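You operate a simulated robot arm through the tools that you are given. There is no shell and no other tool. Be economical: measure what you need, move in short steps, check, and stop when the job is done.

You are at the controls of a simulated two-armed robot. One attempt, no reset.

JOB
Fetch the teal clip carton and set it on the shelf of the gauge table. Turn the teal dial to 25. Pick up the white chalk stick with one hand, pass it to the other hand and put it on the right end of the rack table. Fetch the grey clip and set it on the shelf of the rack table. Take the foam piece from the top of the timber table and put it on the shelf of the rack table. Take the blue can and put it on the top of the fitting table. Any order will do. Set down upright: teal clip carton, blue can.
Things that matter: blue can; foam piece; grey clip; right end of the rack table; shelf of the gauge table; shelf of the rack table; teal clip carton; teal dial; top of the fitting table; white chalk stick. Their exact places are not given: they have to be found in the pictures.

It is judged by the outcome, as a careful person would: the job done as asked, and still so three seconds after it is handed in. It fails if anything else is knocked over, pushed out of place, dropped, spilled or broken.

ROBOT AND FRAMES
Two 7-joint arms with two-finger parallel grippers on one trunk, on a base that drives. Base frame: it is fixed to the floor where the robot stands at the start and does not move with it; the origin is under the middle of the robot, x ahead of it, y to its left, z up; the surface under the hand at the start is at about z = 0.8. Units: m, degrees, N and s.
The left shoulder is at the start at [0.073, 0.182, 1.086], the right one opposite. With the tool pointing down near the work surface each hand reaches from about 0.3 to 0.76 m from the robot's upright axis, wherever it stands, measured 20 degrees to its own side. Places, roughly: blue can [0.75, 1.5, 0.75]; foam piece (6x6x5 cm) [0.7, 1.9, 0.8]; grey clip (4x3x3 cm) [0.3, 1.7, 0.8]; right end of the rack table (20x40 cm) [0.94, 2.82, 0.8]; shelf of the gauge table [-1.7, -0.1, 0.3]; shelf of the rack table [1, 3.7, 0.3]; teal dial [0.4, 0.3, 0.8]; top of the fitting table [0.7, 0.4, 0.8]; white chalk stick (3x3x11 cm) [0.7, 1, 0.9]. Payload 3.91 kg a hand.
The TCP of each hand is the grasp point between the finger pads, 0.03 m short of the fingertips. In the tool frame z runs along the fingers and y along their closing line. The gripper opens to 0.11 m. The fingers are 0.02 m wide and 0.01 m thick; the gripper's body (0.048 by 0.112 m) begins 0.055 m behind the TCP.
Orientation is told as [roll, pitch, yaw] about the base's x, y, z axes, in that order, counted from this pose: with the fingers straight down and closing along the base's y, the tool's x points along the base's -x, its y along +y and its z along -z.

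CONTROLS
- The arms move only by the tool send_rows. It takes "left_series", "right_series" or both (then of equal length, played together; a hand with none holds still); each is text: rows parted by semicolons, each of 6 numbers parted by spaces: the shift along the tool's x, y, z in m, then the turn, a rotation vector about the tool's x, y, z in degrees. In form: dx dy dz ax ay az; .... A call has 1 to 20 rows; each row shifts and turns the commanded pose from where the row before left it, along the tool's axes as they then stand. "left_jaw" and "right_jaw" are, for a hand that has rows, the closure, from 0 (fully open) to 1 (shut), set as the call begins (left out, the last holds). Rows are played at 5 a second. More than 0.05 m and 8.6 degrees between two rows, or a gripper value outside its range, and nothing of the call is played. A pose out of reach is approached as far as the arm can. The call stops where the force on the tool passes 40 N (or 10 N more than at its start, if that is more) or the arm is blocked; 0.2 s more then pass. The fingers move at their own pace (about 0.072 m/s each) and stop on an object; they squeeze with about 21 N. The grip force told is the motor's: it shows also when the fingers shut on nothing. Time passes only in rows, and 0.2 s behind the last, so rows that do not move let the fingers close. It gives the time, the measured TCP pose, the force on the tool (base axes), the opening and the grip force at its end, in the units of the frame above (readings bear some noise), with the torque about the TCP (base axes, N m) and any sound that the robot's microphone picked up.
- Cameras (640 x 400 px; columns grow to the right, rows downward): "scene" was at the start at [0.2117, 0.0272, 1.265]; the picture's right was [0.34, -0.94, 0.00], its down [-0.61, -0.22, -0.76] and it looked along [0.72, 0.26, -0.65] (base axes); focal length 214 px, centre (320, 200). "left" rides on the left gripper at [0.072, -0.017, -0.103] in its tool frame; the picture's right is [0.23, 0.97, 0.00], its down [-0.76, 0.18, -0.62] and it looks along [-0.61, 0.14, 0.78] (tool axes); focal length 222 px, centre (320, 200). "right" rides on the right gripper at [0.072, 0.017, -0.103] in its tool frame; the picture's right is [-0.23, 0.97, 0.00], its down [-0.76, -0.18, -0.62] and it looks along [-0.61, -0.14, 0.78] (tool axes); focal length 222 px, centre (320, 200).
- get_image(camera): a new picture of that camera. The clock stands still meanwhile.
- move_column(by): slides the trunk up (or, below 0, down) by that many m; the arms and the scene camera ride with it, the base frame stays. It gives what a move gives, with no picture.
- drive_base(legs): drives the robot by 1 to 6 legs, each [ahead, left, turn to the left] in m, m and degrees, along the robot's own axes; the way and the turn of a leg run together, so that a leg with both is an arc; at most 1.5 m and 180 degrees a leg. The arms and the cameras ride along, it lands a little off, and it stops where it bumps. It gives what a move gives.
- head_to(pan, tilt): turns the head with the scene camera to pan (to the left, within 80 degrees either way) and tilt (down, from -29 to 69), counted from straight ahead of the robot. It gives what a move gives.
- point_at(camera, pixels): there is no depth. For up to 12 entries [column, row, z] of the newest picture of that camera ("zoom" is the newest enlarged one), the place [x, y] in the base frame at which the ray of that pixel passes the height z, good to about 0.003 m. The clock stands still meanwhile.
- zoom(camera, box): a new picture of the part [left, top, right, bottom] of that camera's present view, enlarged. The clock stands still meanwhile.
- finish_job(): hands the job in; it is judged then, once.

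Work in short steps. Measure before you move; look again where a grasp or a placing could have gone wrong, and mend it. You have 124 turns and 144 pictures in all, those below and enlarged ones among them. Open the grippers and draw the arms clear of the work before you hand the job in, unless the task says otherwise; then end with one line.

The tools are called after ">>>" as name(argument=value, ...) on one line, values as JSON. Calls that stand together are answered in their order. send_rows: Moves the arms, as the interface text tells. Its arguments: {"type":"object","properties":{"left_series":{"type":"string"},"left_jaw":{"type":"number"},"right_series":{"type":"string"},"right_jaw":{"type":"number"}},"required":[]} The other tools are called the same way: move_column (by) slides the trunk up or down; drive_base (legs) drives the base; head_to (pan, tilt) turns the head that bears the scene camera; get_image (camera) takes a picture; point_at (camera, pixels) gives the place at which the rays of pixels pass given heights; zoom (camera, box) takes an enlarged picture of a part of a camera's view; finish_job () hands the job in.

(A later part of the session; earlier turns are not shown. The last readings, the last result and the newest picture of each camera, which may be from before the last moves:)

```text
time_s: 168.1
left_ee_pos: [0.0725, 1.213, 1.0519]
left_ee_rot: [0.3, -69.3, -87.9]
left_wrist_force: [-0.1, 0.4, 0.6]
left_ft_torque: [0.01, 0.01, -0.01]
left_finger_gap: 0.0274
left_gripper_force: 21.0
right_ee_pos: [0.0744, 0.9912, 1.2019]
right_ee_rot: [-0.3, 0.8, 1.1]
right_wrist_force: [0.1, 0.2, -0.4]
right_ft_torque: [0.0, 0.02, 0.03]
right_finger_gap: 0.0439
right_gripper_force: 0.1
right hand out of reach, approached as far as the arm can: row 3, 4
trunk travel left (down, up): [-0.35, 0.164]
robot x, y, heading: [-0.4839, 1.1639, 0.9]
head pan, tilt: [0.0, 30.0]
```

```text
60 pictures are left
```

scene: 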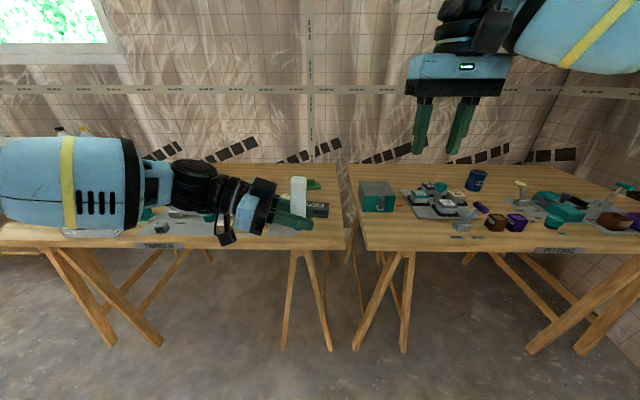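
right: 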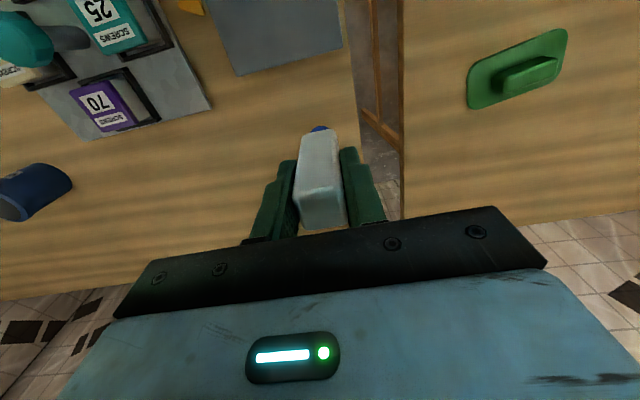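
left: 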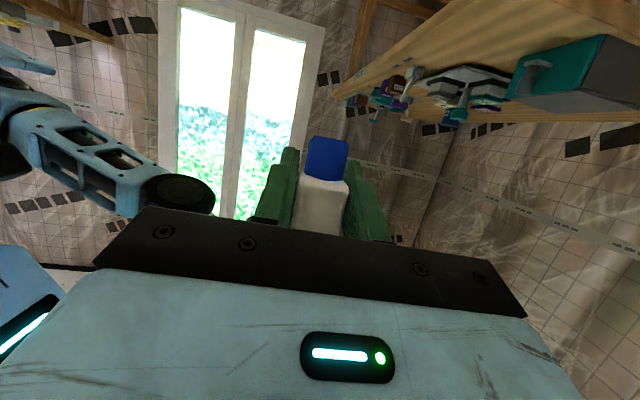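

Handed over: the left hand holds the chalk. I swing the left hand back to point forward and drive left to look at the rack table.

>>> send_rows(left_series="0.01 0 -0.03 -7.7 0 -2.8; 0.01 0 -0.03 -7.7 0 -2.8; 0.01 0 -0.03 -7.7 0 -2.8; 0.01 0 -0.03 -7.7 0 -2.8; 0 0 0 -7.7 0 -2.8; 0 0 0 -7.7 0 -2.8; 0 0 0 -7.7 0 -2.8; 0 0 0 -7.7 0 -2.8; 0 0 0 -7.7 0 -2.8; 0 0 0 0 0 0")

>>> drive_base(legs=[[0, 1.4, -1]])

>>> head_to(pan=5, tilt=30)

>>> get_image(camera="scene")

```text
time_s: 170.3
left_ee_pos: [0.0393, 1.3326, 1.0552]
left_ee_rot: [2.4, -69.9, -16.1]
left_wrist_force: [-0.1, 0.1, -0.9]
left_ft_torque: [0.0, 0.01, -0.01]
left_finger_gap: 0.0272
left_gripper_force: 21.0
right_ee_pos: [0.0747, 0.9913, 1.2024]
right_ee_rot: [-0.2, 0.7, 1.0]
right_wrist_force: [-0.1, -0.3, -0.4]
right_ft_torque: [-0.03, 0.0, -0.04]
right_finger_gap: 0.0441
right_gripper_force: 0.0
trunk travel left (down, up): [-0.35, 0.164]
robot x, y, heading: [-0.4856, 1.1622, 0.9]
head pan, tilt: [0.0, 30.0]
```

```text
time_s: 182.8
left_ee_pos: [0.0154, 2.7435, 1.0551]
left_ee_rot: [2.5, -69.8, -16.2]
left_wrist_force: [-0.2, 0.8, -0.7]
left_ft_torque: [0.0, 0.01, 0.0]
left_finger_gap: 0.0277
left_gripper_force: 20.7
right_ee_pos: [0.051, 2.4014, 1.2031]
right_ee_rot: [-0.1, 0.7, 1.0]
right_wrist_force: [0.0, 0.0, -0.3]
right_ft_torque: [-0.02, 0.01, 0.01]
right_finger_gap: 0.0442
right_gripper_force: 0.1
trunk travel left (down, up): [-0.35, 0.164]
robot x, y, heading: [-0.5093, 2.5707, 0.8]
head pan, tilt: [0.0, 30.0]
```

```text
time_s: 183.5
left_ee_pos: [0.0148, 2.7433, 1.0551]
left_ee_rot: [2.5, -69.8, -16.2]
left_wrist_force: [-0.5, -0.2, -0.8]
left_ft_torque: [0.0, 0.01, 0.0]
left_finger_gap: 0.0276
left_gripper_force: 20.7
right_ee_pos: [0.0502, 2.4012, 1.2016]
right_ee_rot: [-0.1, 0.8, 1.0]
right_wrist_force: [-1.1, 0.6, -0.4]
right_ft_torque: [-0.02, 0.0, 0.0]
right_finger_gap: 0.0438
right_gripper_force: 0.2
trunk travel left (down, up): [-0.35, 0.164]
robot x, y, heading: [-0.5117, 2.5723, 1.0]
head pan, tilt: [5.0, 30.0]
```

```text
59 pictures are left
```

scene: 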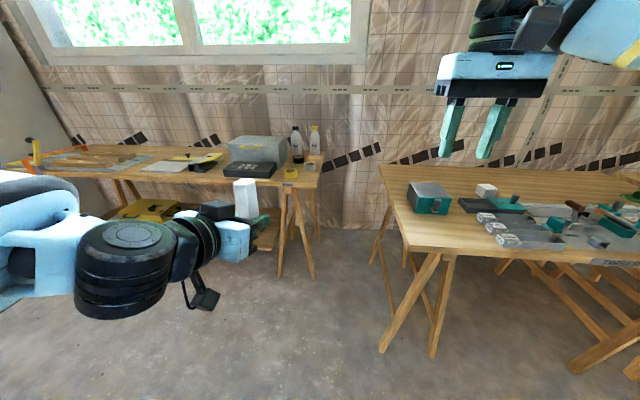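

The rack table is ahead-left, its right end near (300,175), with shelf below. I measure and zoom.

>>> zoom(camera="scene", box=[80, 110, 340, 270])

>>> point_at(camera="scene", pixels=[[317, 187, 0.8], [324, 157, 0.8], [275, 186, 0.8], [10, 163, 0.8], [275, 250, 0.3], [255, 246, 0.3], [290, 175, 0.8]])

```text
2.46 times, centred on (210, 190) of scene
```

zoom: 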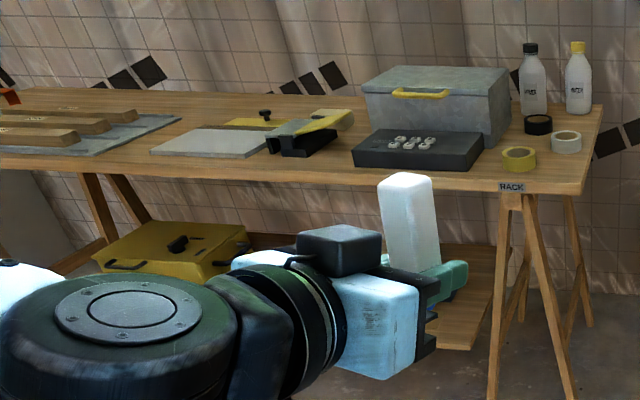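

```text
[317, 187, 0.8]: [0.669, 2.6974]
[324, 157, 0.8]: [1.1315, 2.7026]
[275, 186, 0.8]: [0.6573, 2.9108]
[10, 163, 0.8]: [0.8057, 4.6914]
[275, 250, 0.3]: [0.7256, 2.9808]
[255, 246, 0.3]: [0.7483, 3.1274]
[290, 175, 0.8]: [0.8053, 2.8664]
```

Rack right end is y≈2.70, front edge x≈0.67; tape rolls near (0.80,2.86), (0.91,2.76). The hand camera hangs low, so I'll first stand the chalk near the front edge, regrip higher, then move it inward. Drive up and look.

>>> drive_base(legs=[[0.56, 0.03, -1]])

>>> send_rows(left_series="0 0 0 -7.7 0 -2.8; 0 0 0 -7.7 0 -2.8; 0 0 0 0 0 0")

>>> head_to(pan=15, tilt=35)

>>> get_image(camera="scene")

>>> get_image(camera="left")

```text
time_s: 186.8
left_ee_pos: [0.5883, 2.7678, 1.0541]
left_ee_rot: [2.5, -69.8, -17.3]
left_wrist_force: [0.4, 1.0, -1.2]
left_ft_torque: [-0.02, 0.01, 0.02]
left_finger_gap: 0.0278
left_gripper_force: 21.4
right_ee_pos: [0.616, 2.4249, 1.2017]
right_ee_rot: [-0.1, 0.7, 0.0]
right_wrist_force: [0.4, -0.6, 0.4]
right_ft_torque: [0.0, 0.01, -0.01]
right_finger_gap: 0.0442
right_gripper_force: 0.0
trunk travel left (down, up): [-0.35, 0.164]
robot x, y, heading: [0.0645, 2.6084, -0.3]
head pan, tilt: [5.0, 30.0]
```

```text
time_s: 187.6
left_ee_pos: [0.5868, 2.7687, 1.0556]
left_ee_rot: [2.4, -70.1, -0.8]
left_wrist_force: [-0.1, -0.2, -0.2]
left_ft_torque: [-0.01, 0.01, 0.03]
left_finger_gap: 0.0276
left_gripper_force: 20.8
right_ee_pos: [0.6154, 2.4246, 1.2019]
right_ee_rot: [0.0, 0.7, -0.1]
right_wrist_force: [-0.5, 0.3, 0.5]
right_ft_torque: [0.0, -0.02, -0.01]
right_finger_gap: 0.0442
right_gripper_force: 0.1
trunk travel left (down, up): [-0.35, 0.164]
robot x, y, heading: [0.0585, 2.6062, -0.0]
head pan, tilt: [5.0, 30.0]
```

```text
time_s: 188.3
left_ee_pos: [0.5885, 2.7679, 1.0561]
left_ee_rot: [2.6, -70.1, -1.0]
left_wrist_force: [0.1, 0.2, -0.7]
left_ft_torque: [0.01, -0.04, -0.01]
left_finger_gap: 0.0277
left_gripper_force: 21.0
right_ee_pos: [0.6164, 2.4254, 1.2019]
right_ee_rot: [-0.1, 0.7, -0.1]
right_wrist_force: [-0.3, 0.3, 0.0]
right_ft_torque: [0.02, 0.0, -0.03]
right_finger_gap: 0.0442
right_gripper_force: 0.1
trunk travel left (down, up): [-0.35, 0.164]
robot x, y, heading: [0.059, 2.6078, 0.0]
head pan, tilt: [15.0, 35.0]
```

```text
57 pictures are left
```

scene: 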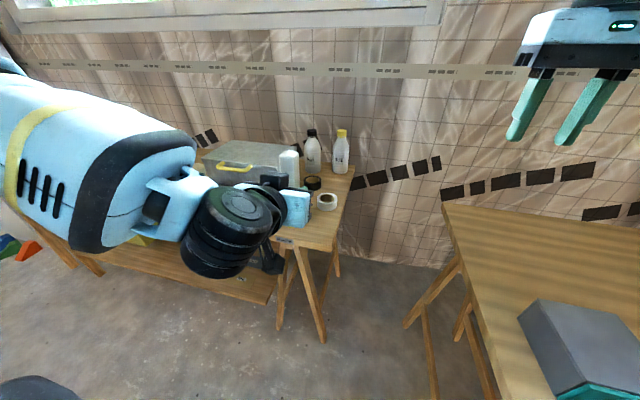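

```text
56 pictures are left
```

left: 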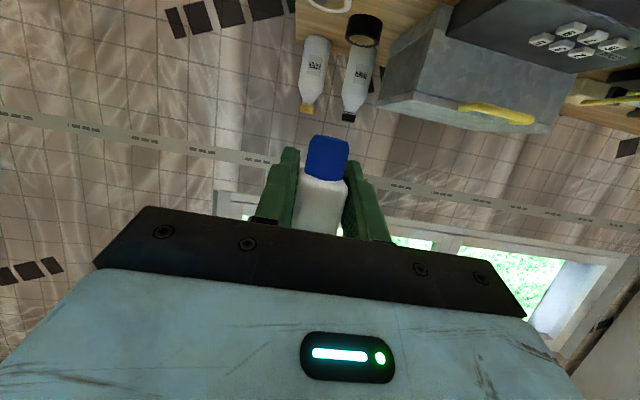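

I measure tapes and front-right corner from here.

>>> zoom(camera="scene", box=[240, 120, 380, 270])

>>> point_at(camera="scene", pixels=[[327, 208, 0.8], [327, 196, 0.83], [313, 190, 0.8], [340, 172, 0.8], [311, 167, 0.8], [332, 248, 0.8], [280, 238, 0.8]])

```text
2.67 times, centred on (310, 195) of scene
```

zoom: 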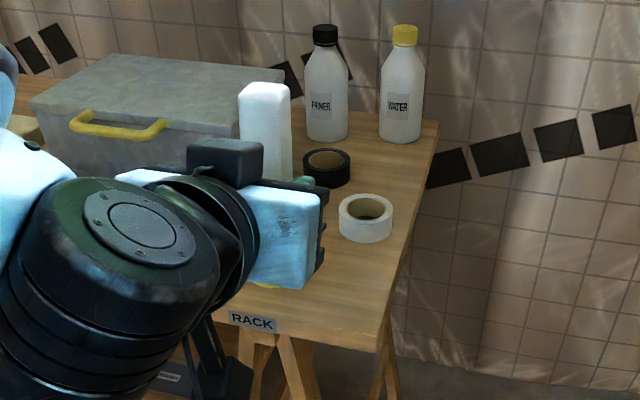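

```text
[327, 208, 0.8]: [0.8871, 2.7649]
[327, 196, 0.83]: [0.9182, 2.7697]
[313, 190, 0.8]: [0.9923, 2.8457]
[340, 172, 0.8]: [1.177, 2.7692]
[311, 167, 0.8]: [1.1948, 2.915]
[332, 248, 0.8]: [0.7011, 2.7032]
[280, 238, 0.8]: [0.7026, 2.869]
```

Final chalk spot will be (0.785,2.76), clear of the tapes. I go over the front spot (0.725,2.76) and lower to just above the table.

>>> send_rows(left_series="-0.0156 -0.0027 0.0428 0 0 0; -0.0156 -0.0027 0.0428 0 0 0; -0.0155 -0.0026 0.0427 0 0 0; 0.0406 0 0.0148 0 0 0; 0.0406 0 0.0148 0 0 0; 0.0406 0 0.0148 0 0 0; 0.0406 0 0.0148 0 0 0; 0 0 0 0 0 0")

>>> zoom(camera="scene", box=[200, 130, 400, 280])

>>> get_image(camera="left")

```text
time_s: 190.1
left_ee_pos: [0.7251, 2.7764, 0.9297]
left_ee_rot: [2.6, -68.6, -0.7]
left_wrist_force: [-0.2, -1.0, -0.7]
left_ft_torque: [-0.02, -0.03, -0.01]
left_finger_gap: 0.0277
left_gripper_force: 20.8
left hand out of reach, approached as far as the arm can: row 6, 7
right_ee_pos: [0.6168, 2.4259, 1.2026]
right_ee_rot: [-0.1, 0.7, -0.2]
right_wrist_force: [0.5, 0.0, 0.2]
right_ft_torque: [0.01, 0.01, -0.01]
right_finger_gap: 0.0439
right_gripper_force: 0.0
trunk travel left (down, up): [-0.35, 0.164]
robot x, y, heading: [0.0632, 2.6063, -0.2]
head pan, tilt: [15.0, 35.0]
```

```text
2.67 times, centred on (300, 205) of scene
```

zoom: 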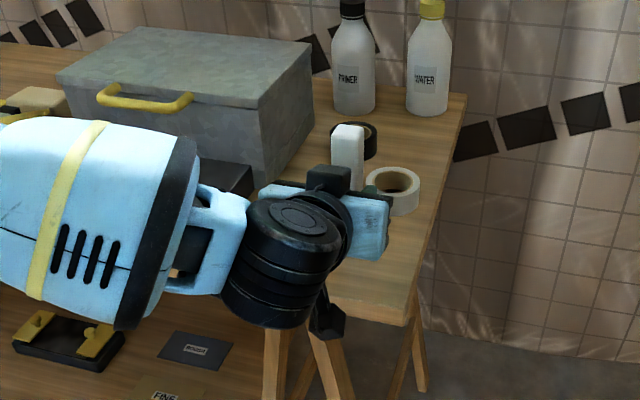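

```text
53 pictures are left
```

left: 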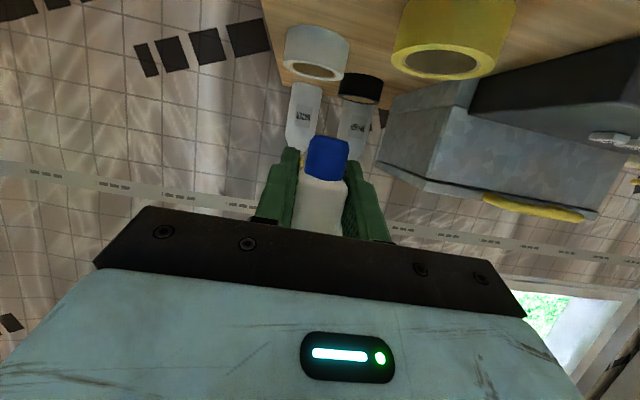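

Arm reach ends at z 0.93; I lower the trunk 8 cm instead.

>>> move_column(by=-0.08)

>>> send_rows(left_series="0 -0.014 0 0 -1.3 0; 0 0 0 0 0 0")

>>> get_image(camera="left")

```text
time_s: 191.3
left_ee_pos: [0.7285, 2.774, 0.8208]
left_ee_rot: [1.8, -65.8, -0.1]
left_wrist_force: [0.7, -1.5, 8.4]
left_ft_torque: [-0.08, -0.13, 0.03]
left_finger_gap: 0.0275
left_gripper_force: 20.6
right_ee_pos: [0.616, 2.4267, 1.1213]
right_ee_rot: [-0.1, 0.8, -0.1]
right_wrist_force: [-0.4, -0.7, -0.7]
right_ft_torque: [0.0, 0.01, 0.01]
right_finger_gap: 0.0441
right_gripper_force: 0.0
trunk travel left (down, up): [-0.27, 0.244]
robot x, y, heading: [0.0602, 2.605, -0.1]
head pan, tilt: [15.0, 35.0]
stopped: the force on the tool passed its limit at 42 N (the readings are from after the stop); the commanded pose is now the measured one
```

```text
time_s: 191.9
left_ee_pos: [0.7286, 2.7658, 0.8321]
left_ee_rot: [2.2, -66.1, -0.3]
left_wrist_force: [0.2, -0.1, -0.4]
left_ft_torque: [-0.01, 0.02, 0.02]
left_finger_gap: 0.0276
left_gripper_force: 20.8
left hand out of reach, approached as far as the arm can: row 1
right_ee_pos: [0.616, 2.4245, 1.1226]
right_ee_rot: [-0.1, 0.7, -0.1]
right_wrist_force: [-1.1, -0.1, -0.2]
right_ft_torque: [-0.04, -0.01, -0.01]
right_finger_gap: 0.0441
right_gripper_force: 0.0
trunk travel left (down, up): [-0.27, 0.244]
robot x, y, heading: [0.058, 2.6071, 0.1]
head pan, tilt: [15.0, 35.0]
```

```text
52 pictures are left
```

left: 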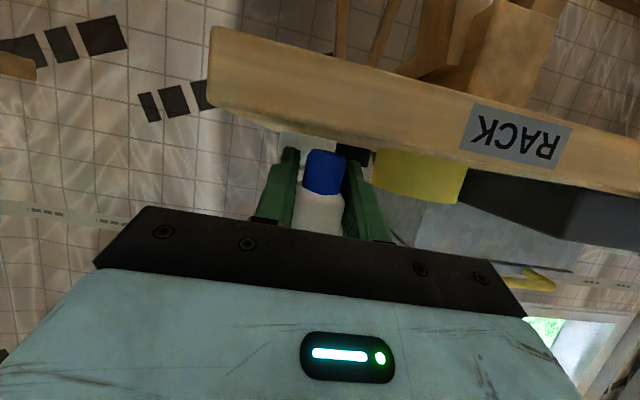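

Chalk is nearly at the table and still gripped. I lower in small steps until contact.

>>> send_rows(left_series="0.0037 0 0.0016 0 0 0; 0 0 0 0 0 0")

>>> send_rows(left_series="0.0028 0 0.0012 0 0 0; 0 0 0 0 0 0")

>>> send_rows(left_series="0.0028 0 0.0012 0 0 0; 0 0 0 0 0 0")

>>> zoom(camera="scene", box=[240, 150, 380, 260])

```text
time_s: 192.5
left_ee_pos: [0.729, 2.7685, 0.832]
left_ee_rot: [2.3, -66.3, -0.3]
left_wrist_force: [0.9, 0.3, -0.5]
left_ft_torque: [-0.02, -0.01, -0.02]
left_finger_gap: 0.0275
left_gripper_force: 20.9
left hand out of reach, approached as far as the arm can: row 1
right_ee_pos: [0.6158, 2.4243, 1.1231]
right_ee_rot: [-0.1, 0.8, 0.0]
right_wrist_force: [-0.2, -0.3, -0.2]
right_ft_torque: [-0.01, -0.01, -0.01]
right_finger_gap: 0.0443
right_gripper_force: 0.1
trunk travel left (down, up): [-0.27, 0.244]
robot x, y, heading: [0.0611, 2.6057, -0.0]
head pan, tilt: [15.0, 35.0]
```

```text
time_s: 193.1
left_ee_pos: [0.7275, 2.7697, 0.8318]
left_ee_rot: [2.3, -66.2, -0.3]
left_wrist_force: [-0.5, 0.4, -1.0]
left_ft_torque: [0.0, 0.01, 0.02]
left_finger_gap: 0.0277
left_gripper_force: 21.0
right_ee_pos: [0.6159, 2.4246, 1.1222]
right_ee_rot: [-0.1, 0.7, -0.1]
right_wrist_force: [0.0, -1.3, 0.2]
right_ft_torque: [-0.02, 0.04, 0.0]
right_finger_gap: 0.044
right_gripper_force: 0.1
trunk travel left (down, up): [-0.27, 0.244]
robot x, y, heading: [0.0584, 2.6079, -0.1]
head pan, tilt: [15.0, 35.0]
```

```text
time_s: 193.7
left_ee_pos: [0.7288, 2.7709, 0.8328]
left_ee_rot: [2.2, -66.3, -0.1]
left_wrist_force: [-0.2, -0.3, -0.8]
left_ft_torque: [-0.01, 0.03, -0.02]
left_finger_gap: 0.0275
left_gripper_force: 21.0
left hand out of reach, approached as far as the arm can: row 1
right_ee_pos: [0.6154, 2.4254, 1.122]
right_ee_rot: [0.0, 0.8, -0.1]
right_wrist_force: [0.5, 0.4, -0.3]
right_ft_torque: [-0.05, -0.01, 0.0]
right_finger_gap: 0.0441
right_gripper_force: 0.0
trunk travel left (down, up): [-0.27, 0.244]
robot x, y, heading: [0.0602, 2.6061, -0.3]
head pan, tilt: [15.0, 35.0]
```

```text
3.64 times, centred on (310, 205) of scene
```

zoom: 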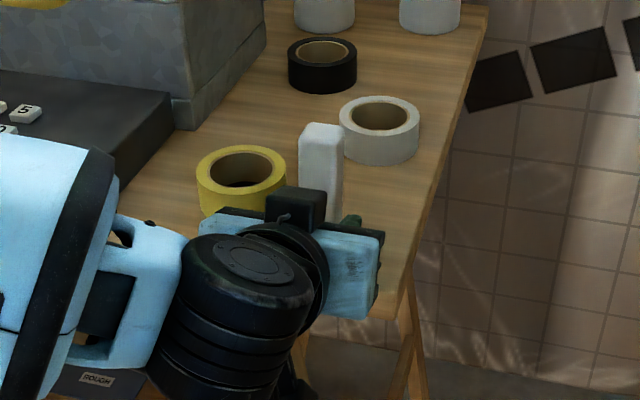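

Use the trunk in tiny steps for contact.

>>> move_column(by=-0.004)

>>> move_column(by=-0.003)

>>> move_column(by=-0.003)

```text
time_s: 194.2
left_ee_pos: [0.7268, 2.77, 0.8284]
left_ee_rot: [2.3, -66.5, -0.3]
left_wrist_force: [0.2, 0.0, -0.6]
left_ft_torque: [-0.02, 0.0, 0.0]
left_finger_gap: 0.0275
left_gripper_force: 21.6
right_ee_pos: [0.6163, 2.4256, 1.1179]
right_ee_rot: [-0.1, 0.6, -0.1]
right_wrist_force: [0.1, 0.4, -0.3]
right_ft_torque: [0.01, -0.01, 0.0]
right_finger_gap: 0.0439
right_gripper_force: 0.1
trunk travel left (down, up): [-0.266, 0.248]
robot x, y, heading: [0.061, 2.6078, -0.2]
head pan, tilt: [15.0, 35.0]
```

```text
time_s: 194.8
left_ee_pos: [0.7256, 2.7695, 0.8262]
left_ee_rot: [2.2, -66.4, -0.2]
left_wrist_force: [-0.6, 0.0, -1.2]
left_ft_torque: [0.01, -0.01, 0.0]
left_finger_gap: 0.0277
left_gripper_force: 21.1
right_ee_pos: [0.6159, 2.4238, 1.1167]
right_ee_rot: [-0.1, 0.7, -0.1]
right_wrist_force: [0.0, -0.5, -0.1]
right_ft_torque: [0.02, 0.01, 0.0]
right_finger_gap: 0.0444
right_gripper_force: 0.0
trunk travel left (down, up): [-0.263, 0.251]
robot x, y, heading: [0.0601, 2.6078, -0.1]
head pan, tilt: [15.0, 35.0]
```

```text
time_s: 195.3
left_ee_pos: [0.7274, 2.7708, 0.8225]
left_ee_rot: [2.2, -66.3, -0.2]
left_wrist_force: [0.4, 0.3, -0.9]
left_ft_torque: [-0.01, 0.02, 0.0]
left_finger_gap: 0.0272
left_gripper_force: 21.2
right_ee_pos: [0.6163, 2.425, 1.112]
right_ee_rot: [-0.2, 0.7, -0.1]
right_wrist_force: [-0.6, 0.5, 0.6]
right_ft_torque: [0.01, -0.05, -0.02]
right_finger_gap: 0.0441
right_gripper_force: 0.0
trunk travel left (down, up): [-0.26, 0.254]
robot x, y, heading: [0.0588, 2.6064, 0.1]
head pan, tilt: [15.0, 35.0]
```

>>> move_column(by=-0.003)

>>> move_column(by=-0.003)

>>> get_image(camera="left")

```text
time_s: 195.8
left_ee_pos: [0.7271, 2.7701, 0.8195]
left_ee_rot: [2.1, -66.6, -0.1]
left_wrist_force: [1.7, 0.6, 5.1]
left_ft_torque: [0.01, -0.06, 0.01]
left_finger_gap: 0.0274
left_gripper_force: 21.1
right_ee_pos: [0.6153, 2.4251, 1.11]
right_ee_rot: [-0.2, 0.8, -0.2]
right_wrist_force: [0.4, 0.3, -0.9]
right_ft_torque: [-0.02, 0.03, 0.02]
right_finger_gap: 0.044
right_gripper_force: 0.0
trunk travel left (down, up): [-0.257, 0.257]
robot x, y, heading: [0.0629, 2.6084, 0.1]
head pan, tilt: [15.0, 35.0]
```

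```text
time_s: 196.3
left_ee_pos: [0.7268, 2.7695, 0.8215]
left_ee_rot: [2.1, -66.9, 0.1]
left_wrist_force: [2.7, 1.8, 18.0]
left_ft_torque: [-0.01, -0.1, 0.02]
left_finger_gap: 0.0278
left_gripper_force: 20.9
right_ee_pos: [0.6143, 2.4245, 1.1073]
right_ee_rot: [-0.1, 0.7, -0.1]
right_wrist_force: [-0.1, 0.3, 0.9]
right_ft_torque: [0.03, -0.02, 0.02]
right_finger_gap: 0.0439
right_gripper_force: 0.0
trunk travel left (down, up): [-0.254, 0.26]
robot x, y, heading: [0.0608, 2.6104, -0.0]
head pan, tilt: [15.0, 35.0]
```

```text
50 pictures are left
```

left: 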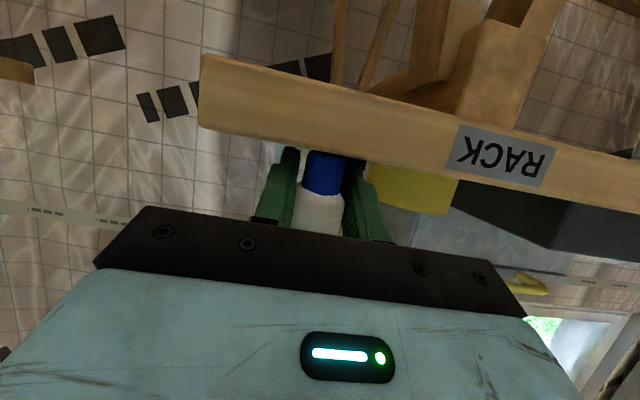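

In contact (18 N). Release slightly and raise the trunk 4.5 cm to take a higher grip.

>>> send_rows(left_series="0 0 0 0 0 0; 0 0 0 0 0 0; 0 0 0 0 0 0", left_jaw=0.5)

>>> move_column(by=0.045)

>>> get_image(camera="left")

>>> zoom(camera="scene", box=[240, 150, 380, 260])

```text
time_s: 197.1
left_ee_pos: [0.7268, 2.775, 0.8209]
left_ee_rot: [2.2, -66.9, 0.4]
left_wrist_force: [-2.5, 25.0, 28.0]
left_ft_torque: [-0.17, -0.66, 0.55]
left_finger_gap: 0.0425
left_gripper_force: 0.1
right_ee_pos: [0.6129, 2.4273, 1.1084]
right_ee_rot: [-0.2, 0.6, -0.1]
right_wrist_force: [0.1, -0.2, -0.5]
right_ft_torque: [0.04, 0.0, 0.0]
right_finger_gap: 0.0437
right_gripper_force: 0.1
trunk travel left (down, up): [-0.254, 0.26]
robot x, y, heading: [0.0592, 2.6079, -0.0]
head pan, tilt: [15.0, 35.0]
```

```text
time_s: 198.0
left_ee_pos: [0.7267, 2.7697, 0.861]
left_ee_rot: [2.1, -66.2, -0.3]
left_wrist_force: [-0.2, -0.3, -0.8]
left_ft_torque: [0.02, 0.01, -0.03]
left_finger_gap: 0.0549
left_gripper_force: 0.0
right_ee_pos: [0.6171, 2.424, 1.1506]
right_ee_rot: [-0.1, 0.8, -0.1]
right_wrist_force: [-0.7, 0.2, 0.2]
right_ft_torque: [-0.02, 0.0, 0.01]
right_finger_gap: 0.044
right_gripper_force: 0.0
trunk travel left (down, up): [-0.299, 0.215]
robot x, y, heading: [0.059, 2.6068, -0.2]
head pan, tilt: [15.0, 35.0]
```

```text
49 pictures are left
```

left: 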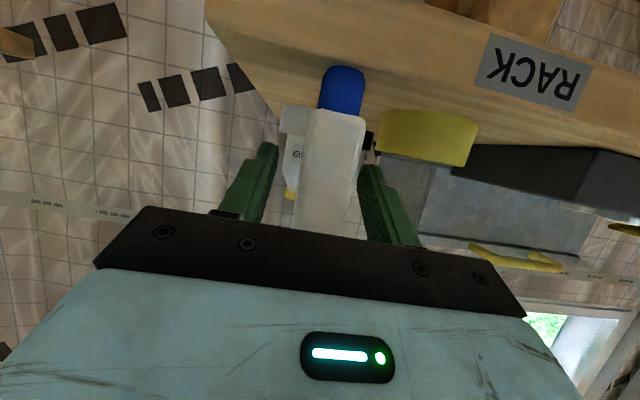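

```text
3.64 times, centred on (310, 205) of scene
```

zoom: 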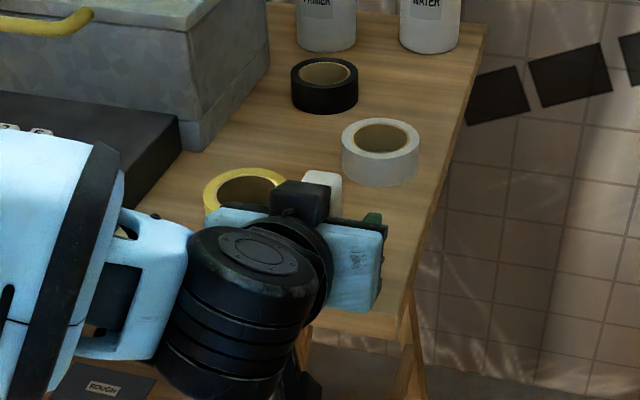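

The chalk stands. I regrip it higher, lift a little, and drive 6 cm forward to bring it well into the zone.

>>> send_rows(left_series="0 0.006 0 0 0 0; 0 0 0 0 0 0; 0 0 0 0 0 0; 0 0 0 0 0 0", left_jaw=1)

>>> move_column(by=0.02)

>>> drive_base(legs=[[0.062, -0.012, 0]])

>>> get_image(camera="left")

>>> zoom(camera="scene", box=[240, 150, 380, 260])

```text
time_s: 199.0
left_ee_pos: [0.7262, 2.7761, 0.8632]
left_ee_rot: [2.2, -66.4, -0.2]
left_wrist_force: [0.2, 0.7, -0.1]
left_ft_torque: [0.02, -0.01, 0.01]
left_finger_gap: 0.0281
left_gripper_force: 21.0
right_ee_pos: [0.6164, 2.4251, 1.1525]
right_ee_rot: [-0.1, 0.6, -0.1]
right_wrist_force: [0.7, 0.4, -0.5]
right_ft_torque: [-0.01, 0.02, -0.03]
right_finger_gap: 0.044
right_gripper_force: 0.1
trunk travel left (down, up): [-0.299, 0.215]
robot x, y, heading: [0.0584, 2.6103, -0.1]
head pan, tilt: [15.0, 35.0]
```

```text
time_s: 199.7
left_ee_pos: [0.7272, 2.7767, 0.8821]
left_ee_rot: [2.2, -66.3, -0.2]
left_wrist_force: [-1.2, 0.3, -0.5]
left_ft_torque: [0.0, -0.04, 0.03]
left_finger_gap: 0.0278
left_gripper_force: 20.5
right_ee_pos: [0.6168, 2.4263, 1.1707]
right_ee_rot: [-0.1, 0.7, -0.2]
right_wrist_force: [0.5, 0.5, 0.7]
right_ft_torque: [0.03, -0.01, 0.01]
right_finger_gap: 0.0441
right_gripper_force: 0.1
trunk travel left (down, up): [-0.319, 0.195]
robot x, y, heading: [0.0591, 2.6078, -0.0]
head pan, tilt: [15.0, 35.0]
```

```text
time_s: 200.6
left_ee_pos: [0.7876, 2.7631, 0.8811]
left_ee_rot: [2.1, -66.4, -0.2]
left_wrist_force: [-0.4, -0.3, -1.0]
left_ft_torque: [-0.03, 0.0, 0.0]
left_finger_gap: 0.0276
left_gripper_force: 20.2
right_ee_pos: [0.6776, 2.4125, 1.171]
right_ee_rot: [-0.1, 0.9, -0.1]
right_wrist_force: [0.9, -0.5, -0.8]
right_ft_torque: [0.03, 0.01, -0.01]
right_finger_gap: 0.044
right_gripper_force: 0.0
trunk travel left (down, up): [-0.319, 0.195]
robot x, y, heading: [0.1175, 2.5922, -0.2]
head pan, tilt: [15.0, 35.0]
```

```text
47 pictures are left
```

left: 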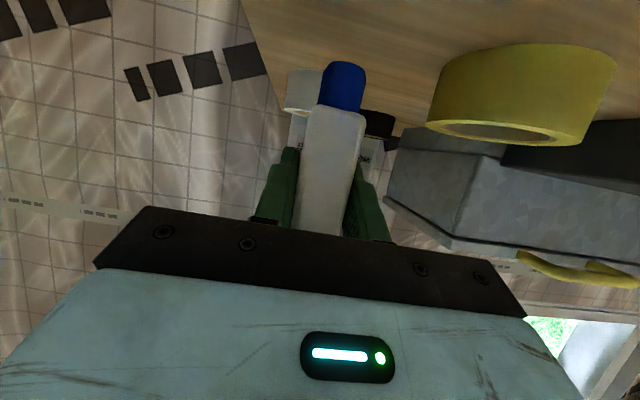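

```text
3.64 times, centred on (310, 205) of scene
```

zoom: 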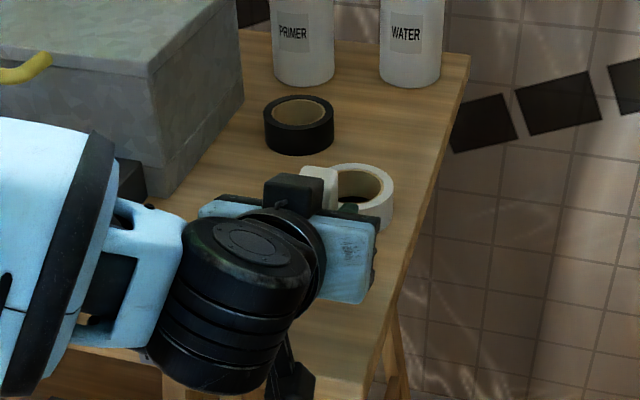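

Good position. Lower by trunk until contact.

>>> move_column(by=-0.018)

>>> move_column(by=-0.003)

>>> get_image(camera="left")

```text
time_s: 201.3
left_ee_pos: [0.7875, 2.764, 0.864]
left_ee_rot: [2.1, -66.3, -0.1]
left_wrist_force: [-0.4, 0.3, -1.1]
left_ft_torque: [-0.01, -0.02, 0.03]
left_finger_gap: 0.0275
left_gripper_force: 21.3
right_ee_pos: [0.6776, 2.4127, 1.1534]
right_ee_rot: [-0.2, 0.7, -0.2]
right_wrist_force: [0.6, -0.3, 0.0]
right_ft_torque: [0.0, 0.0, -0.01]
right_finger_gap: 0.0442
right_gripper_force: 0.1
trunk travel left (down, up): [-0.301, 0.213]
robot x, y, heading: [0.1206, 2.5988, 0.1]
head pan, tilt: [15.0, 35.0]
```

```text
time_s: 201.8
left_ee_pos: [0.7873, 2.7643, 0.8628]
left_ee_rot: [2.1, -66.6, 0.0]
left_wrist_force: [0.9, -0.2, 3.4]
left_ft_torque: [-0.02, -0.07, -0.01]
left_finger_gap: 0.0275
left_gripper_force: 21.2
right_ee_pos: [0.6759, 2.4129, 1.1504]
right_ee_rot: [-0.1, 0.7, 0.0]
right_wrist_force: [0.4, 0.3, 0.3]
right_ft_torque: [-0.03, 0.01, -0.01]
right_finger_gap: 0.0441
right_gripper_force: 0.1
trunk travel left (down, up): [-0.298, 0.216]
robot x, y, heading: [0.1165, 2.5935, -0.1]
head pan, tilt: [15.0, 35.0]
```

```text
45 pictures are left
```

left: 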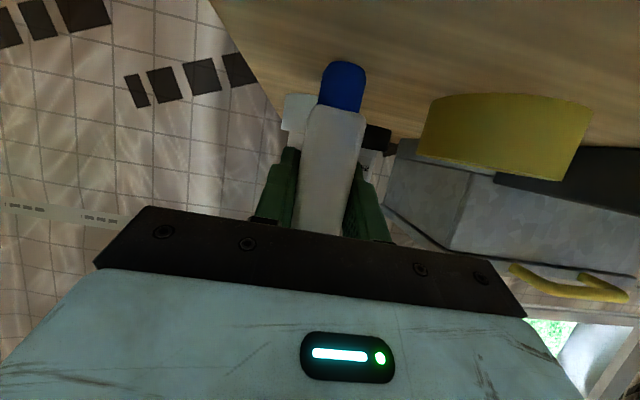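

Touching (3 N). Release and withdraw straight back by driving back, then check.

>>> send_rows(left_series="0 0 0 0 0 0; 0 0 0 0 0 0; 0 0 0 0 0 0", left_jaw=0.5)

>>> drive_base(legs=[[-0.3, 0, 0]])

>>> zoom(camera="scene", box=[200, 120, 360, 230])

```text
time_s: 202.6
left_ee_pos: [0.7887, 2.7647, 0.8608]
left_ee_rot: [2.1, -66.3, -0.2]
left_wrist_force: [0.0, -0.1, 0.2]
left_ft_torque: [-0.02, 0.01, 0.03]
left_finger_gap: 0.0547
left_gripper_force: 0.1
right_ee_pos: [0.6766, 2.4119, 1.1503]
right_ee_rot: [0.0, 0.8, -0.1]
right_wrist_force: [0.3, 0.6, -0.2]
right_ft_torque: [-0.02, -0.01, 0.01]
right_finger_gap: 0.0442
right_gripper_force: 0.1
trunk travel left (down, up): [-0.298, 0.216]
robot x, y, heading: [0.1189, 2.5977, -0.1]
head pan, tilt: [15.0, 35.0]
```

```text
time_s: 204.7
left_ee_pos: [0.4755, 2.7686, 0.8623]
left_ee_rot: [2.1, -66.3, 0.3]
left_wrist_force: [0.4, -0.7, -0.3]
left_ft_torque: [-0.03, 0.0, -0.01]
left_finger_gap: 0.055
left_gripper_force: 0.0
right_ee_pos: [0.367, 2.4161, 1.1501]
right_ee_rot: [-0.1, 0.8, 0.4]
right_wrist_force: [-0.6, -0.1, -0.8]
right_ft_torque: [0.0, 0.02, 0.01]
right_finger_gap: 0.0442
right_gripper_force: 0.0
trunk travel left (down, up): [-0.298, 0.216]
robot x, y, heading: [-0.1855, 2.5991, 0.2]
head pan, tilt: [15.0, 35.0]
```

```text
3.64 times, centred on (280, 175) of scene
```

zoom: 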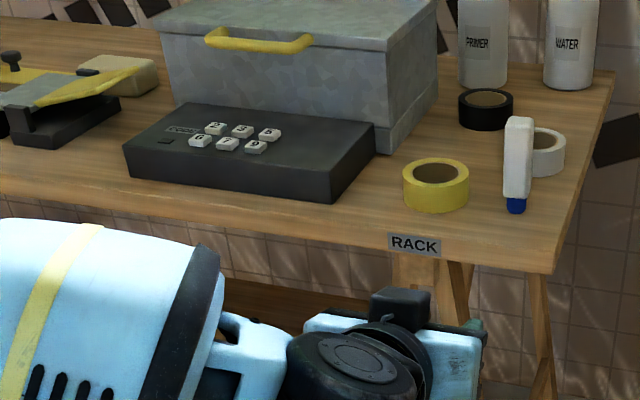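

Chalk is standing on the right end of the rack table. Next foam and clip: raise trunk, set both hands to pitch -45 at a safe height, and drive back to the timber table.

>>> move_column(by=0.052)

>>> send_rows(left_series="-0.0241 0 -0.0381 0 0 0; -0.0241 0 -0.0381 0 0 0; -0.0241 0 -0.0381 0 0 0; -0.0241 0 -0.0381 0 0 0; 0 0 0 0 7 0; 0 0 0 0 7 0; 0 0 0 0 7 0; 0 0 0 0 0 0", right_series="0 -0.02 0.02 0 -6.5 0; 0 -0.02 0.02 0 -6.5 0; 0 -0.02 0.02 0 -6.5 0; 0 -0.02 0.01 0 -6.5 0; 0 0 0 0 -6.5 0; 0 0 0 0 -6.5 0; 0 0 0 0 -6.5 0; 0 0 0 0 0 0", left_jaw=0, right_jaw=0.2)

>>> drive_base(legs=[[0, -0.72, 0]])

>>> head_to(pan=0, tilt=45)

>>> get_image(camera="scene")

```text
time_s: 205.6
left_ee_pos: [0.4755, 2.7688, 0.9116]
left_ee_rot: [2.1, -66.4, 0.3]
left_wrist_force: [-0.3, 0.2, -0.3]
left_ft_torque: [0.04, -0.04, -0.02]
left_finger_gap: 0.0547
left_gripper_force: 0.0
right_ee_pos: [0.3696, 2.4162, 1.2003]
right_ee_rot: [-0.2, 0.9, 0.4]
right_wrist_force: [-0.7, 0.7, -0.2]
right_ft_torque: [0.01, 0.01, -0.01]
right_finger_gap: 0.044
right_gripper_force: 0.1
trunk travel left (down, up): [-0.35, 0.164]
robot x, y, heading: [-0.1885, 2.5914, 0.3]
head pan, tilt: [15.0, 35.0]
```

```text
time_s: 207.4
left_ee_pos: [0.3746, 2.763, 1.0633]
left_ee_rot: [1.2, -45.4, 1.3]
left_wrist_force: [0.0, -0.2, -1.1]
left_ft_torque: [-0.03, 0.03, -0.02]
left_finger_gap: 0.1099
left_gripper_force: 0.0
right_ee_pos: [0.3779, 2.3377, 1.1334]
right_ee_rot: [-0.1, -44.8, 0.5]
right_wrist_force: [0.2, 0.3, -0.6]
right_ft_torque: [-0.04, -0.02, 0.03]
right_finger_gap: 0.0881
right_gripper_force: 0.0
trunk travel left (down, up): [-0.35, 0.164]
robot x, y, heading: [-0.1939, 2.5925, 0.4]
head pan, tilt: [15.0, 35.0]
```

```text
time_s: 214.2
left_ee_pos: [0.3799, 2.0427, 1.063]
left_ee_rot: [1.2, -45.5, 1.3]
left_wrist_force: [-0.3, -0.1, 0.1]
left_ft_torque: [0.04, -0.01, -0.01]
left_finger_gap: 0.11
left_gripper_force: 0.1
right_ee_pos: [0.3781, 1.6153, 1.1327]
right_ee_rot: [-0.1, -44.8, 0.2]
right_wrist_force: [0.7, -0.3, 0.4]
right_ft_torque: [-0.03, -0.01, 0.03]
right_finger_gap: 0.0881
right_gripper_force: 0.0
trunk travel left (down, up): [-0.35, 0.164]
robot x, y, heading: [-0.1872, 1.872, 0.2]
head pan, tilt: [15.0, 35.0]
```

```text
time_s: 214.9
left_ee_pos: [0.3797, 2.043, 1.0625]
left_ee_rot: [1.2, -45.4, 1.3]
left_wrist_force: [-0.4, 0.1, 0.1]
left_ft_torque: [0.0, -0.02, -0.02]
left_finger_gap: 0.1099
left_gripper_force: 0.0
right_ee_pos: [0.3788, 1.614, 1.1335]
right_ee_rot: [-0.1, -44.8, 0.3]
right_wrist_force: [0.8, -0.5, 0.6]
right_ft_torque: [0.01, -0.01, 0.01]
right_finger_gap: 0.088
right_gripper_force: 0.1
trunk travel left (down, up): [-0.35, 0.164]
robot x, y, heading: [-0.189, 1.8733, 0.3]
head pan, tilt: [0.0, 45.0]
```

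```text
43 pictures are left
```

scene: 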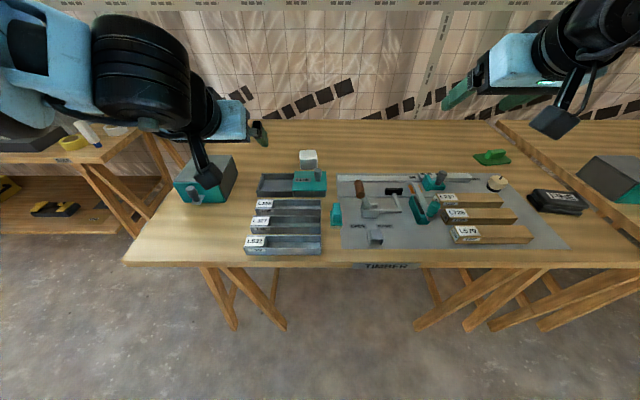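

Foam at (309,158), clip at (376,237). Zoom and measure.

>>> zoom(camera="scene", box=[280, 140, 420, 260])

>>> point_at(camera="zoom", pixels=[[435, 400, 0.83], [432, 440, 0.8], [133, 60, 0.85], [133, 115, 0.8], [95, 105, 0.8], [172, 100, 0.8]])

```text
3.33 times, centred on (350, 200) of scene
```

zoom: 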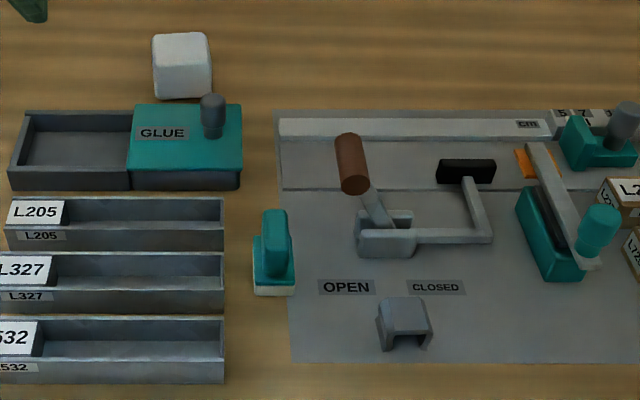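

```text
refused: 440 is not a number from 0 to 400
```

>>> point_at(camera="zoom", pixels=[[405, 312, 0.83], [380, 302, 0.83], [428, 300, 0.83], [432, 325, 0.83], [382, 327, 0.83], [182, 48, 0.85], [155, 95, 0.8], [212, 92, 0.8], [152, 37, 0.85], [207, 33, 0.85], [212, 105, 0.86]])

```text
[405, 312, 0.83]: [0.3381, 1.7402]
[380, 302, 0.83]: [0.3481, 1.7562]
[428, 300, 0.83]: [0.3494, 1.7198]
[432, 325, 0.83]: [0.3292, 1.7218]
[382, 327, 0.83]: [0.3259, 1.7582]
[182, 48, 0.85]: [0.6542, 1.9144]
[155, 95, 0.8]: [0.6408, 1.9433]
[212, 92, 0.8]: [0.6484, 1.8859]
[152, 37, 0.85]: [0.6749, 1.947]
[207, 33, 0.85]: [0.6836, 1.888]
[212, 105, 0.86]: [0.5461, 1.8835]
```

Clip centre (0.338,1.739), ~3.7 cm wide in y. Bring the right hand (45°) above and behind it.

>>> send_rows(right_series="0.0303 0.0208 0.0176 0 0 0; 0.0303 0.0208 0.0176 0 0 0; 0.0303 0.0208 0.0176 0 0 0; 0.0303 0.0208 0.0176 0 0 0; 0.0303 0.0208 0.0176 0 0 0; 0.0303 0.0208 0.0176 0 0 0; 0 0 0 0 0 0", right_jaw=0.35)

>>> get_image(camera="right")

```text
time_s: 216.6
left_ee_pos: [0.3776, 2.0424, 1.0641]
left_ee_rot: [1.2, -45.4, 1.3]
left_wrist_force: [0.2, -0.3, 0.2]
left_ft_torque: [-0.02, -0.02, 0.01]
left_finger_gap: 0.11
left_gripper_force: 0.1
right_ee_pos: [0.3248, 1.7355, 0.9271]
right_ee_rot: [-0.1, -44.8, 0.3]
right_wrist_force: [-0.8, 0.0, 0.0]
right_ft_torque: [-0.02, -0.05, 0.0]
right_finger_gap: 0.0713
right_gripper_force: 0.1
trunk travel left (down, up): [-0.35, 0.164]
robot x, y, heading: [-0.187, 1.8741, 0.2]
head pan, tilt: [0.0, 45.0]
```

```text
41 pictures are left
```

right: 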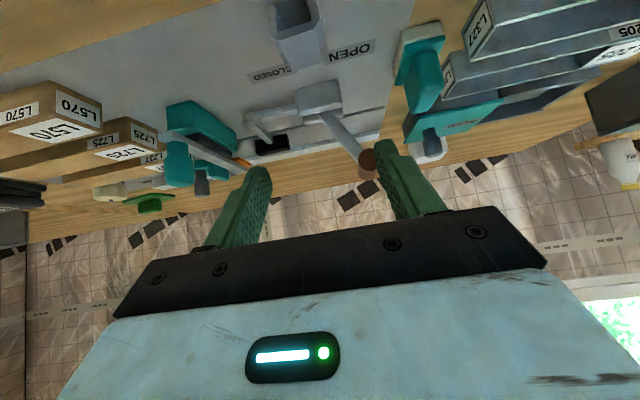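

>>> send_rows(right_series="0.021 -0.0007 0.0238 0 0 0; 0.021 -0.0007 0.0238 0 0 0; 0.018 -0.0007 0.0208 0 0 0; 0 0 0 0 0 0")

>>> get_image(camera="right")

```text
time_s: 217.6
left_ee_pos: [0.3786, 2.0408, 1.0631]
left_ee_rot: [1.1, -45.5, 1.2]
left_wrist_force: [-0.6, -0.3, -0.5]
left_ft_torque: [0.02, 0.03, -0.02]
left_finger_gap: 0.1098
left_gripper_force: 0.1
right_ee_pos: [0.3275, 1.7359, 0.8383]
right_ee_rot: [-0.1, -44.7, 0.3]
right_wrist_force: [1.1, 0.3, 0.7]
right_ft_torque: [0.01, -0.03, -0.01]
right_finger_gap: 0.0716
right_gripper_force: 0.1
trunk travel left (down, up): [-0.35, 0.164]
robot x, y, heading: [-0.1875, 1.8775, 0.3]
head pan, tilt: [0.0, 45.0]
```

```text
40 pictures are left
```

right: 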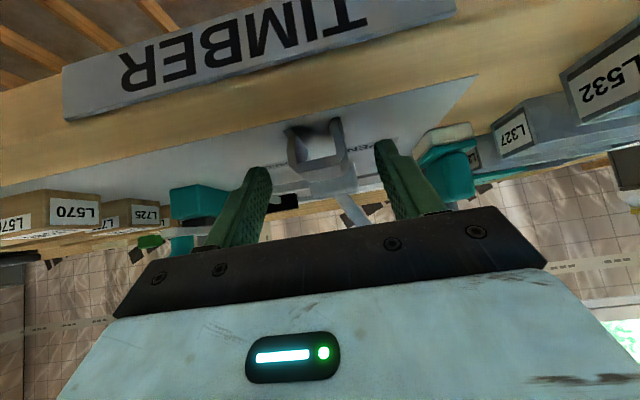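

Clip sits between the fingers (cols 287–357). Lower 5 mm and close, then lift.

>>> send_rows(right_series="0.0035 0 0.0035 0 0 0; 0 0 0 0 0 0")

>>> send_rows(right_series="0 0 0 0 0 0; 0 0 0 0 0 0; 0 0 0 0 0 0; 0 0 0 0 0 0", right_jaw=1)

>>> send_rows(right_series="-0.007 0 -0.007 0 0 0; -0.014 0 -0.014 0 0 0; -0.025 0 -0.025 0 0 0; -0.025 0 -0.025 0 0 0; -0.025 0 -0.025 0 0 0; -0.03 0 -0.03 0 0 0; -0.03 0 -0.03 0 0 0; 0 0 0 0 0 0")

>>> get_image(camera="right")

```text
time_s: 218.2
left_ee_pos: [0.3783, 2.0414, 1.0634]
left_ee_rot: [1.3, -45.4, 1.4]
left_wrist_force: [-0.1, -0.1, -0.4]
left_ft_torque: [0.02, -0.02, 0.0]
left_finger_gap: 0.1101
left_gripper_force: 0.1
right_ee_pos: [0.3283, 1.7374, 0.8335]
right_ee_rot: [-0.1, -44.8, 0.3]
right_wrist_force: [-0.2, -0.6, 0.3]
right_ft_torque: [-0.02, -0.01, -0.01]
right_finger_gap: 0.0717
right_gripper_force: 0.1
trunk travel left (down, up): [-0.35, 0.164]
robot x, y, heading: [-0.1891, 1.875, 0.3]
head pan, tilt: [0.0, 45.0]
```

```text
time_s: 219.2
left_ee_pos: [0.3785, 2.0423, 1.0624]
left_ee_rot: [1.2, -45.5, 1.3]
left_wrist_force: [-0.6, 1.4, -1.0]
left_ft_torque: [0.0, -0.02, 0.03]
left_finger_gap: 0.1103
left_gripper_force: 0.0
right_ee_pos: [0.3282, 1.7364, 0.8339]
right_ee_rot: [-0.1, -44.7, 0.3]
right_wrist_force: [-0.7, 0.2, -0.2]
right_ft_torque: [-0.01, 0.02, -0.01]
right_finger_gap: 0.0331
right_gripper_force: 20.1
trunk travel left (down, up): [-0.35, 0.164]
robot x, y, heading: [-0.1875, 1.8787, 0.2]
head pan, tilt: [0.0, 45.0]
```

```text
time_s: 220.9
left_ee_pos: [0.3792, 2.0424, 1.0634]
left_ee_rot: [1.2, -45.4, 1.2]
left_wrist_force: [0.2, -0.7, 0.0]
left_ft_torque: [-0.02, 0.02, 0.02]
left_finger_gap: 0.1102
left_gripper_force: 0.0
right_ee_pos: [0.333, 1.7369, 1.057]
right_ee_rot: [-0.1, -44.8, 0.3]
right_wrist_force: [0.0, -0.9, -0.5]
right_ft_torque: [0.03, 0.03, -0.04]
right_finger_gap: 0.0332
right_gripper_force: 20.0
trunk travel left (down, up): [-0.35, 0.164]
robot x, y, heading: [-0.1866, 1.8758, -0.0]
head pan, tilt: [0.0, 45.0]
```

```text
39 pictures are left
```

right: 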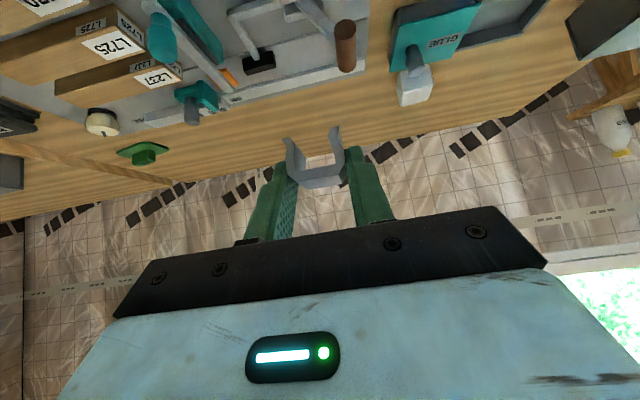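

Clip held in the right hand. Now the foam with the left: drive forward 0.24/right 0.15, pitch left hand to -30, and look from above.

>>> drive_base(legs=[[0.24, -0.14, 0]])

>>> send_rows(left_series="0 0 0 0 5 0; 0 0 0 0 5 0; 0 0 0 0 5 0; 0 0 0 0 0 0")

>>> get_image(camera="left")

>>> get_image(camera="scene")

```text
time_s: 222.9
left_ee_pos: [0.6223, 1.9056, 1.0636]
left_ee_rot: [1.2, -45.4, 1.5]
left_wrist_force: [-0.9, 0.4, 0.1]
left_ft_torque: [-0.01, 0.01, -0.01]
left_finger_gap: 0.1099
left_gripper_force: 0.0
right_ee_pos: [0.5778, 1.6011, 1.0568]
right_ee_rot: [-0.1, -44.8, 0.5]
right_wrist_force: [-0.2, -0.4, 0.0]
right_ft_torque: [-0.04, 0.01, -0.03]
right_finger_gap: 0.0332
right_gripper_force: 20.2
trunk travel left (down, up): [-0.35, 0.164]
robot x, y, heading: [0.0537, 1.7377, 0.0]
head pan, tilt: [0.0, 45.0]
```

```text
time_s: 223.9
left_ee_pos: [0.6218, 1.9073, 1.0642]
left_ee_rot: [1.0, -30.3, 1.8]
left_wrist_force: [-0.3, 1.0, 0.5]
left_ft_torque: [-0.01, 0.01, -0.03]
left_finger_gap: 0.1101
left_gripper_force: 0.0
right_ee_pos: [0.5761, 1.6011, 1.0565]
right_ee_rot: [-0.1, -44.9, 0.5]
right_wrist_force: [0.4, -0.9, 0.0]
right_ft_torque: [0.0, 0.0, 0.0]
right_finger_gap: 0.0331
right_gripper_force: 19.6
trunk travel left (down, up): [-0.35, 0.164]
robot x, y, heading: [0.0571, 1.7378, 0.2]
head pan, tilt: [0.0, 45.0]
```

```text
38 pictures are left
```

left: 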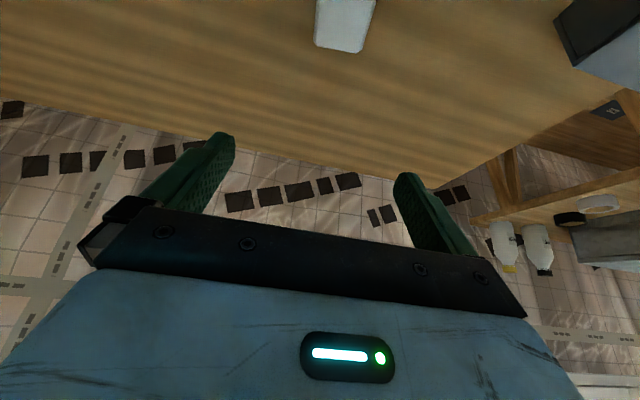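

```text
37 pictures are left
```

scene: 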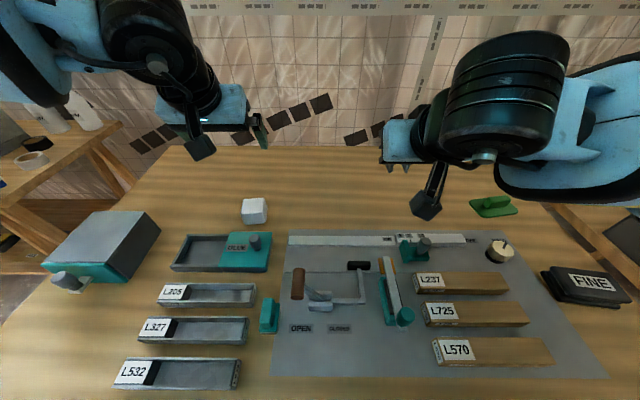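

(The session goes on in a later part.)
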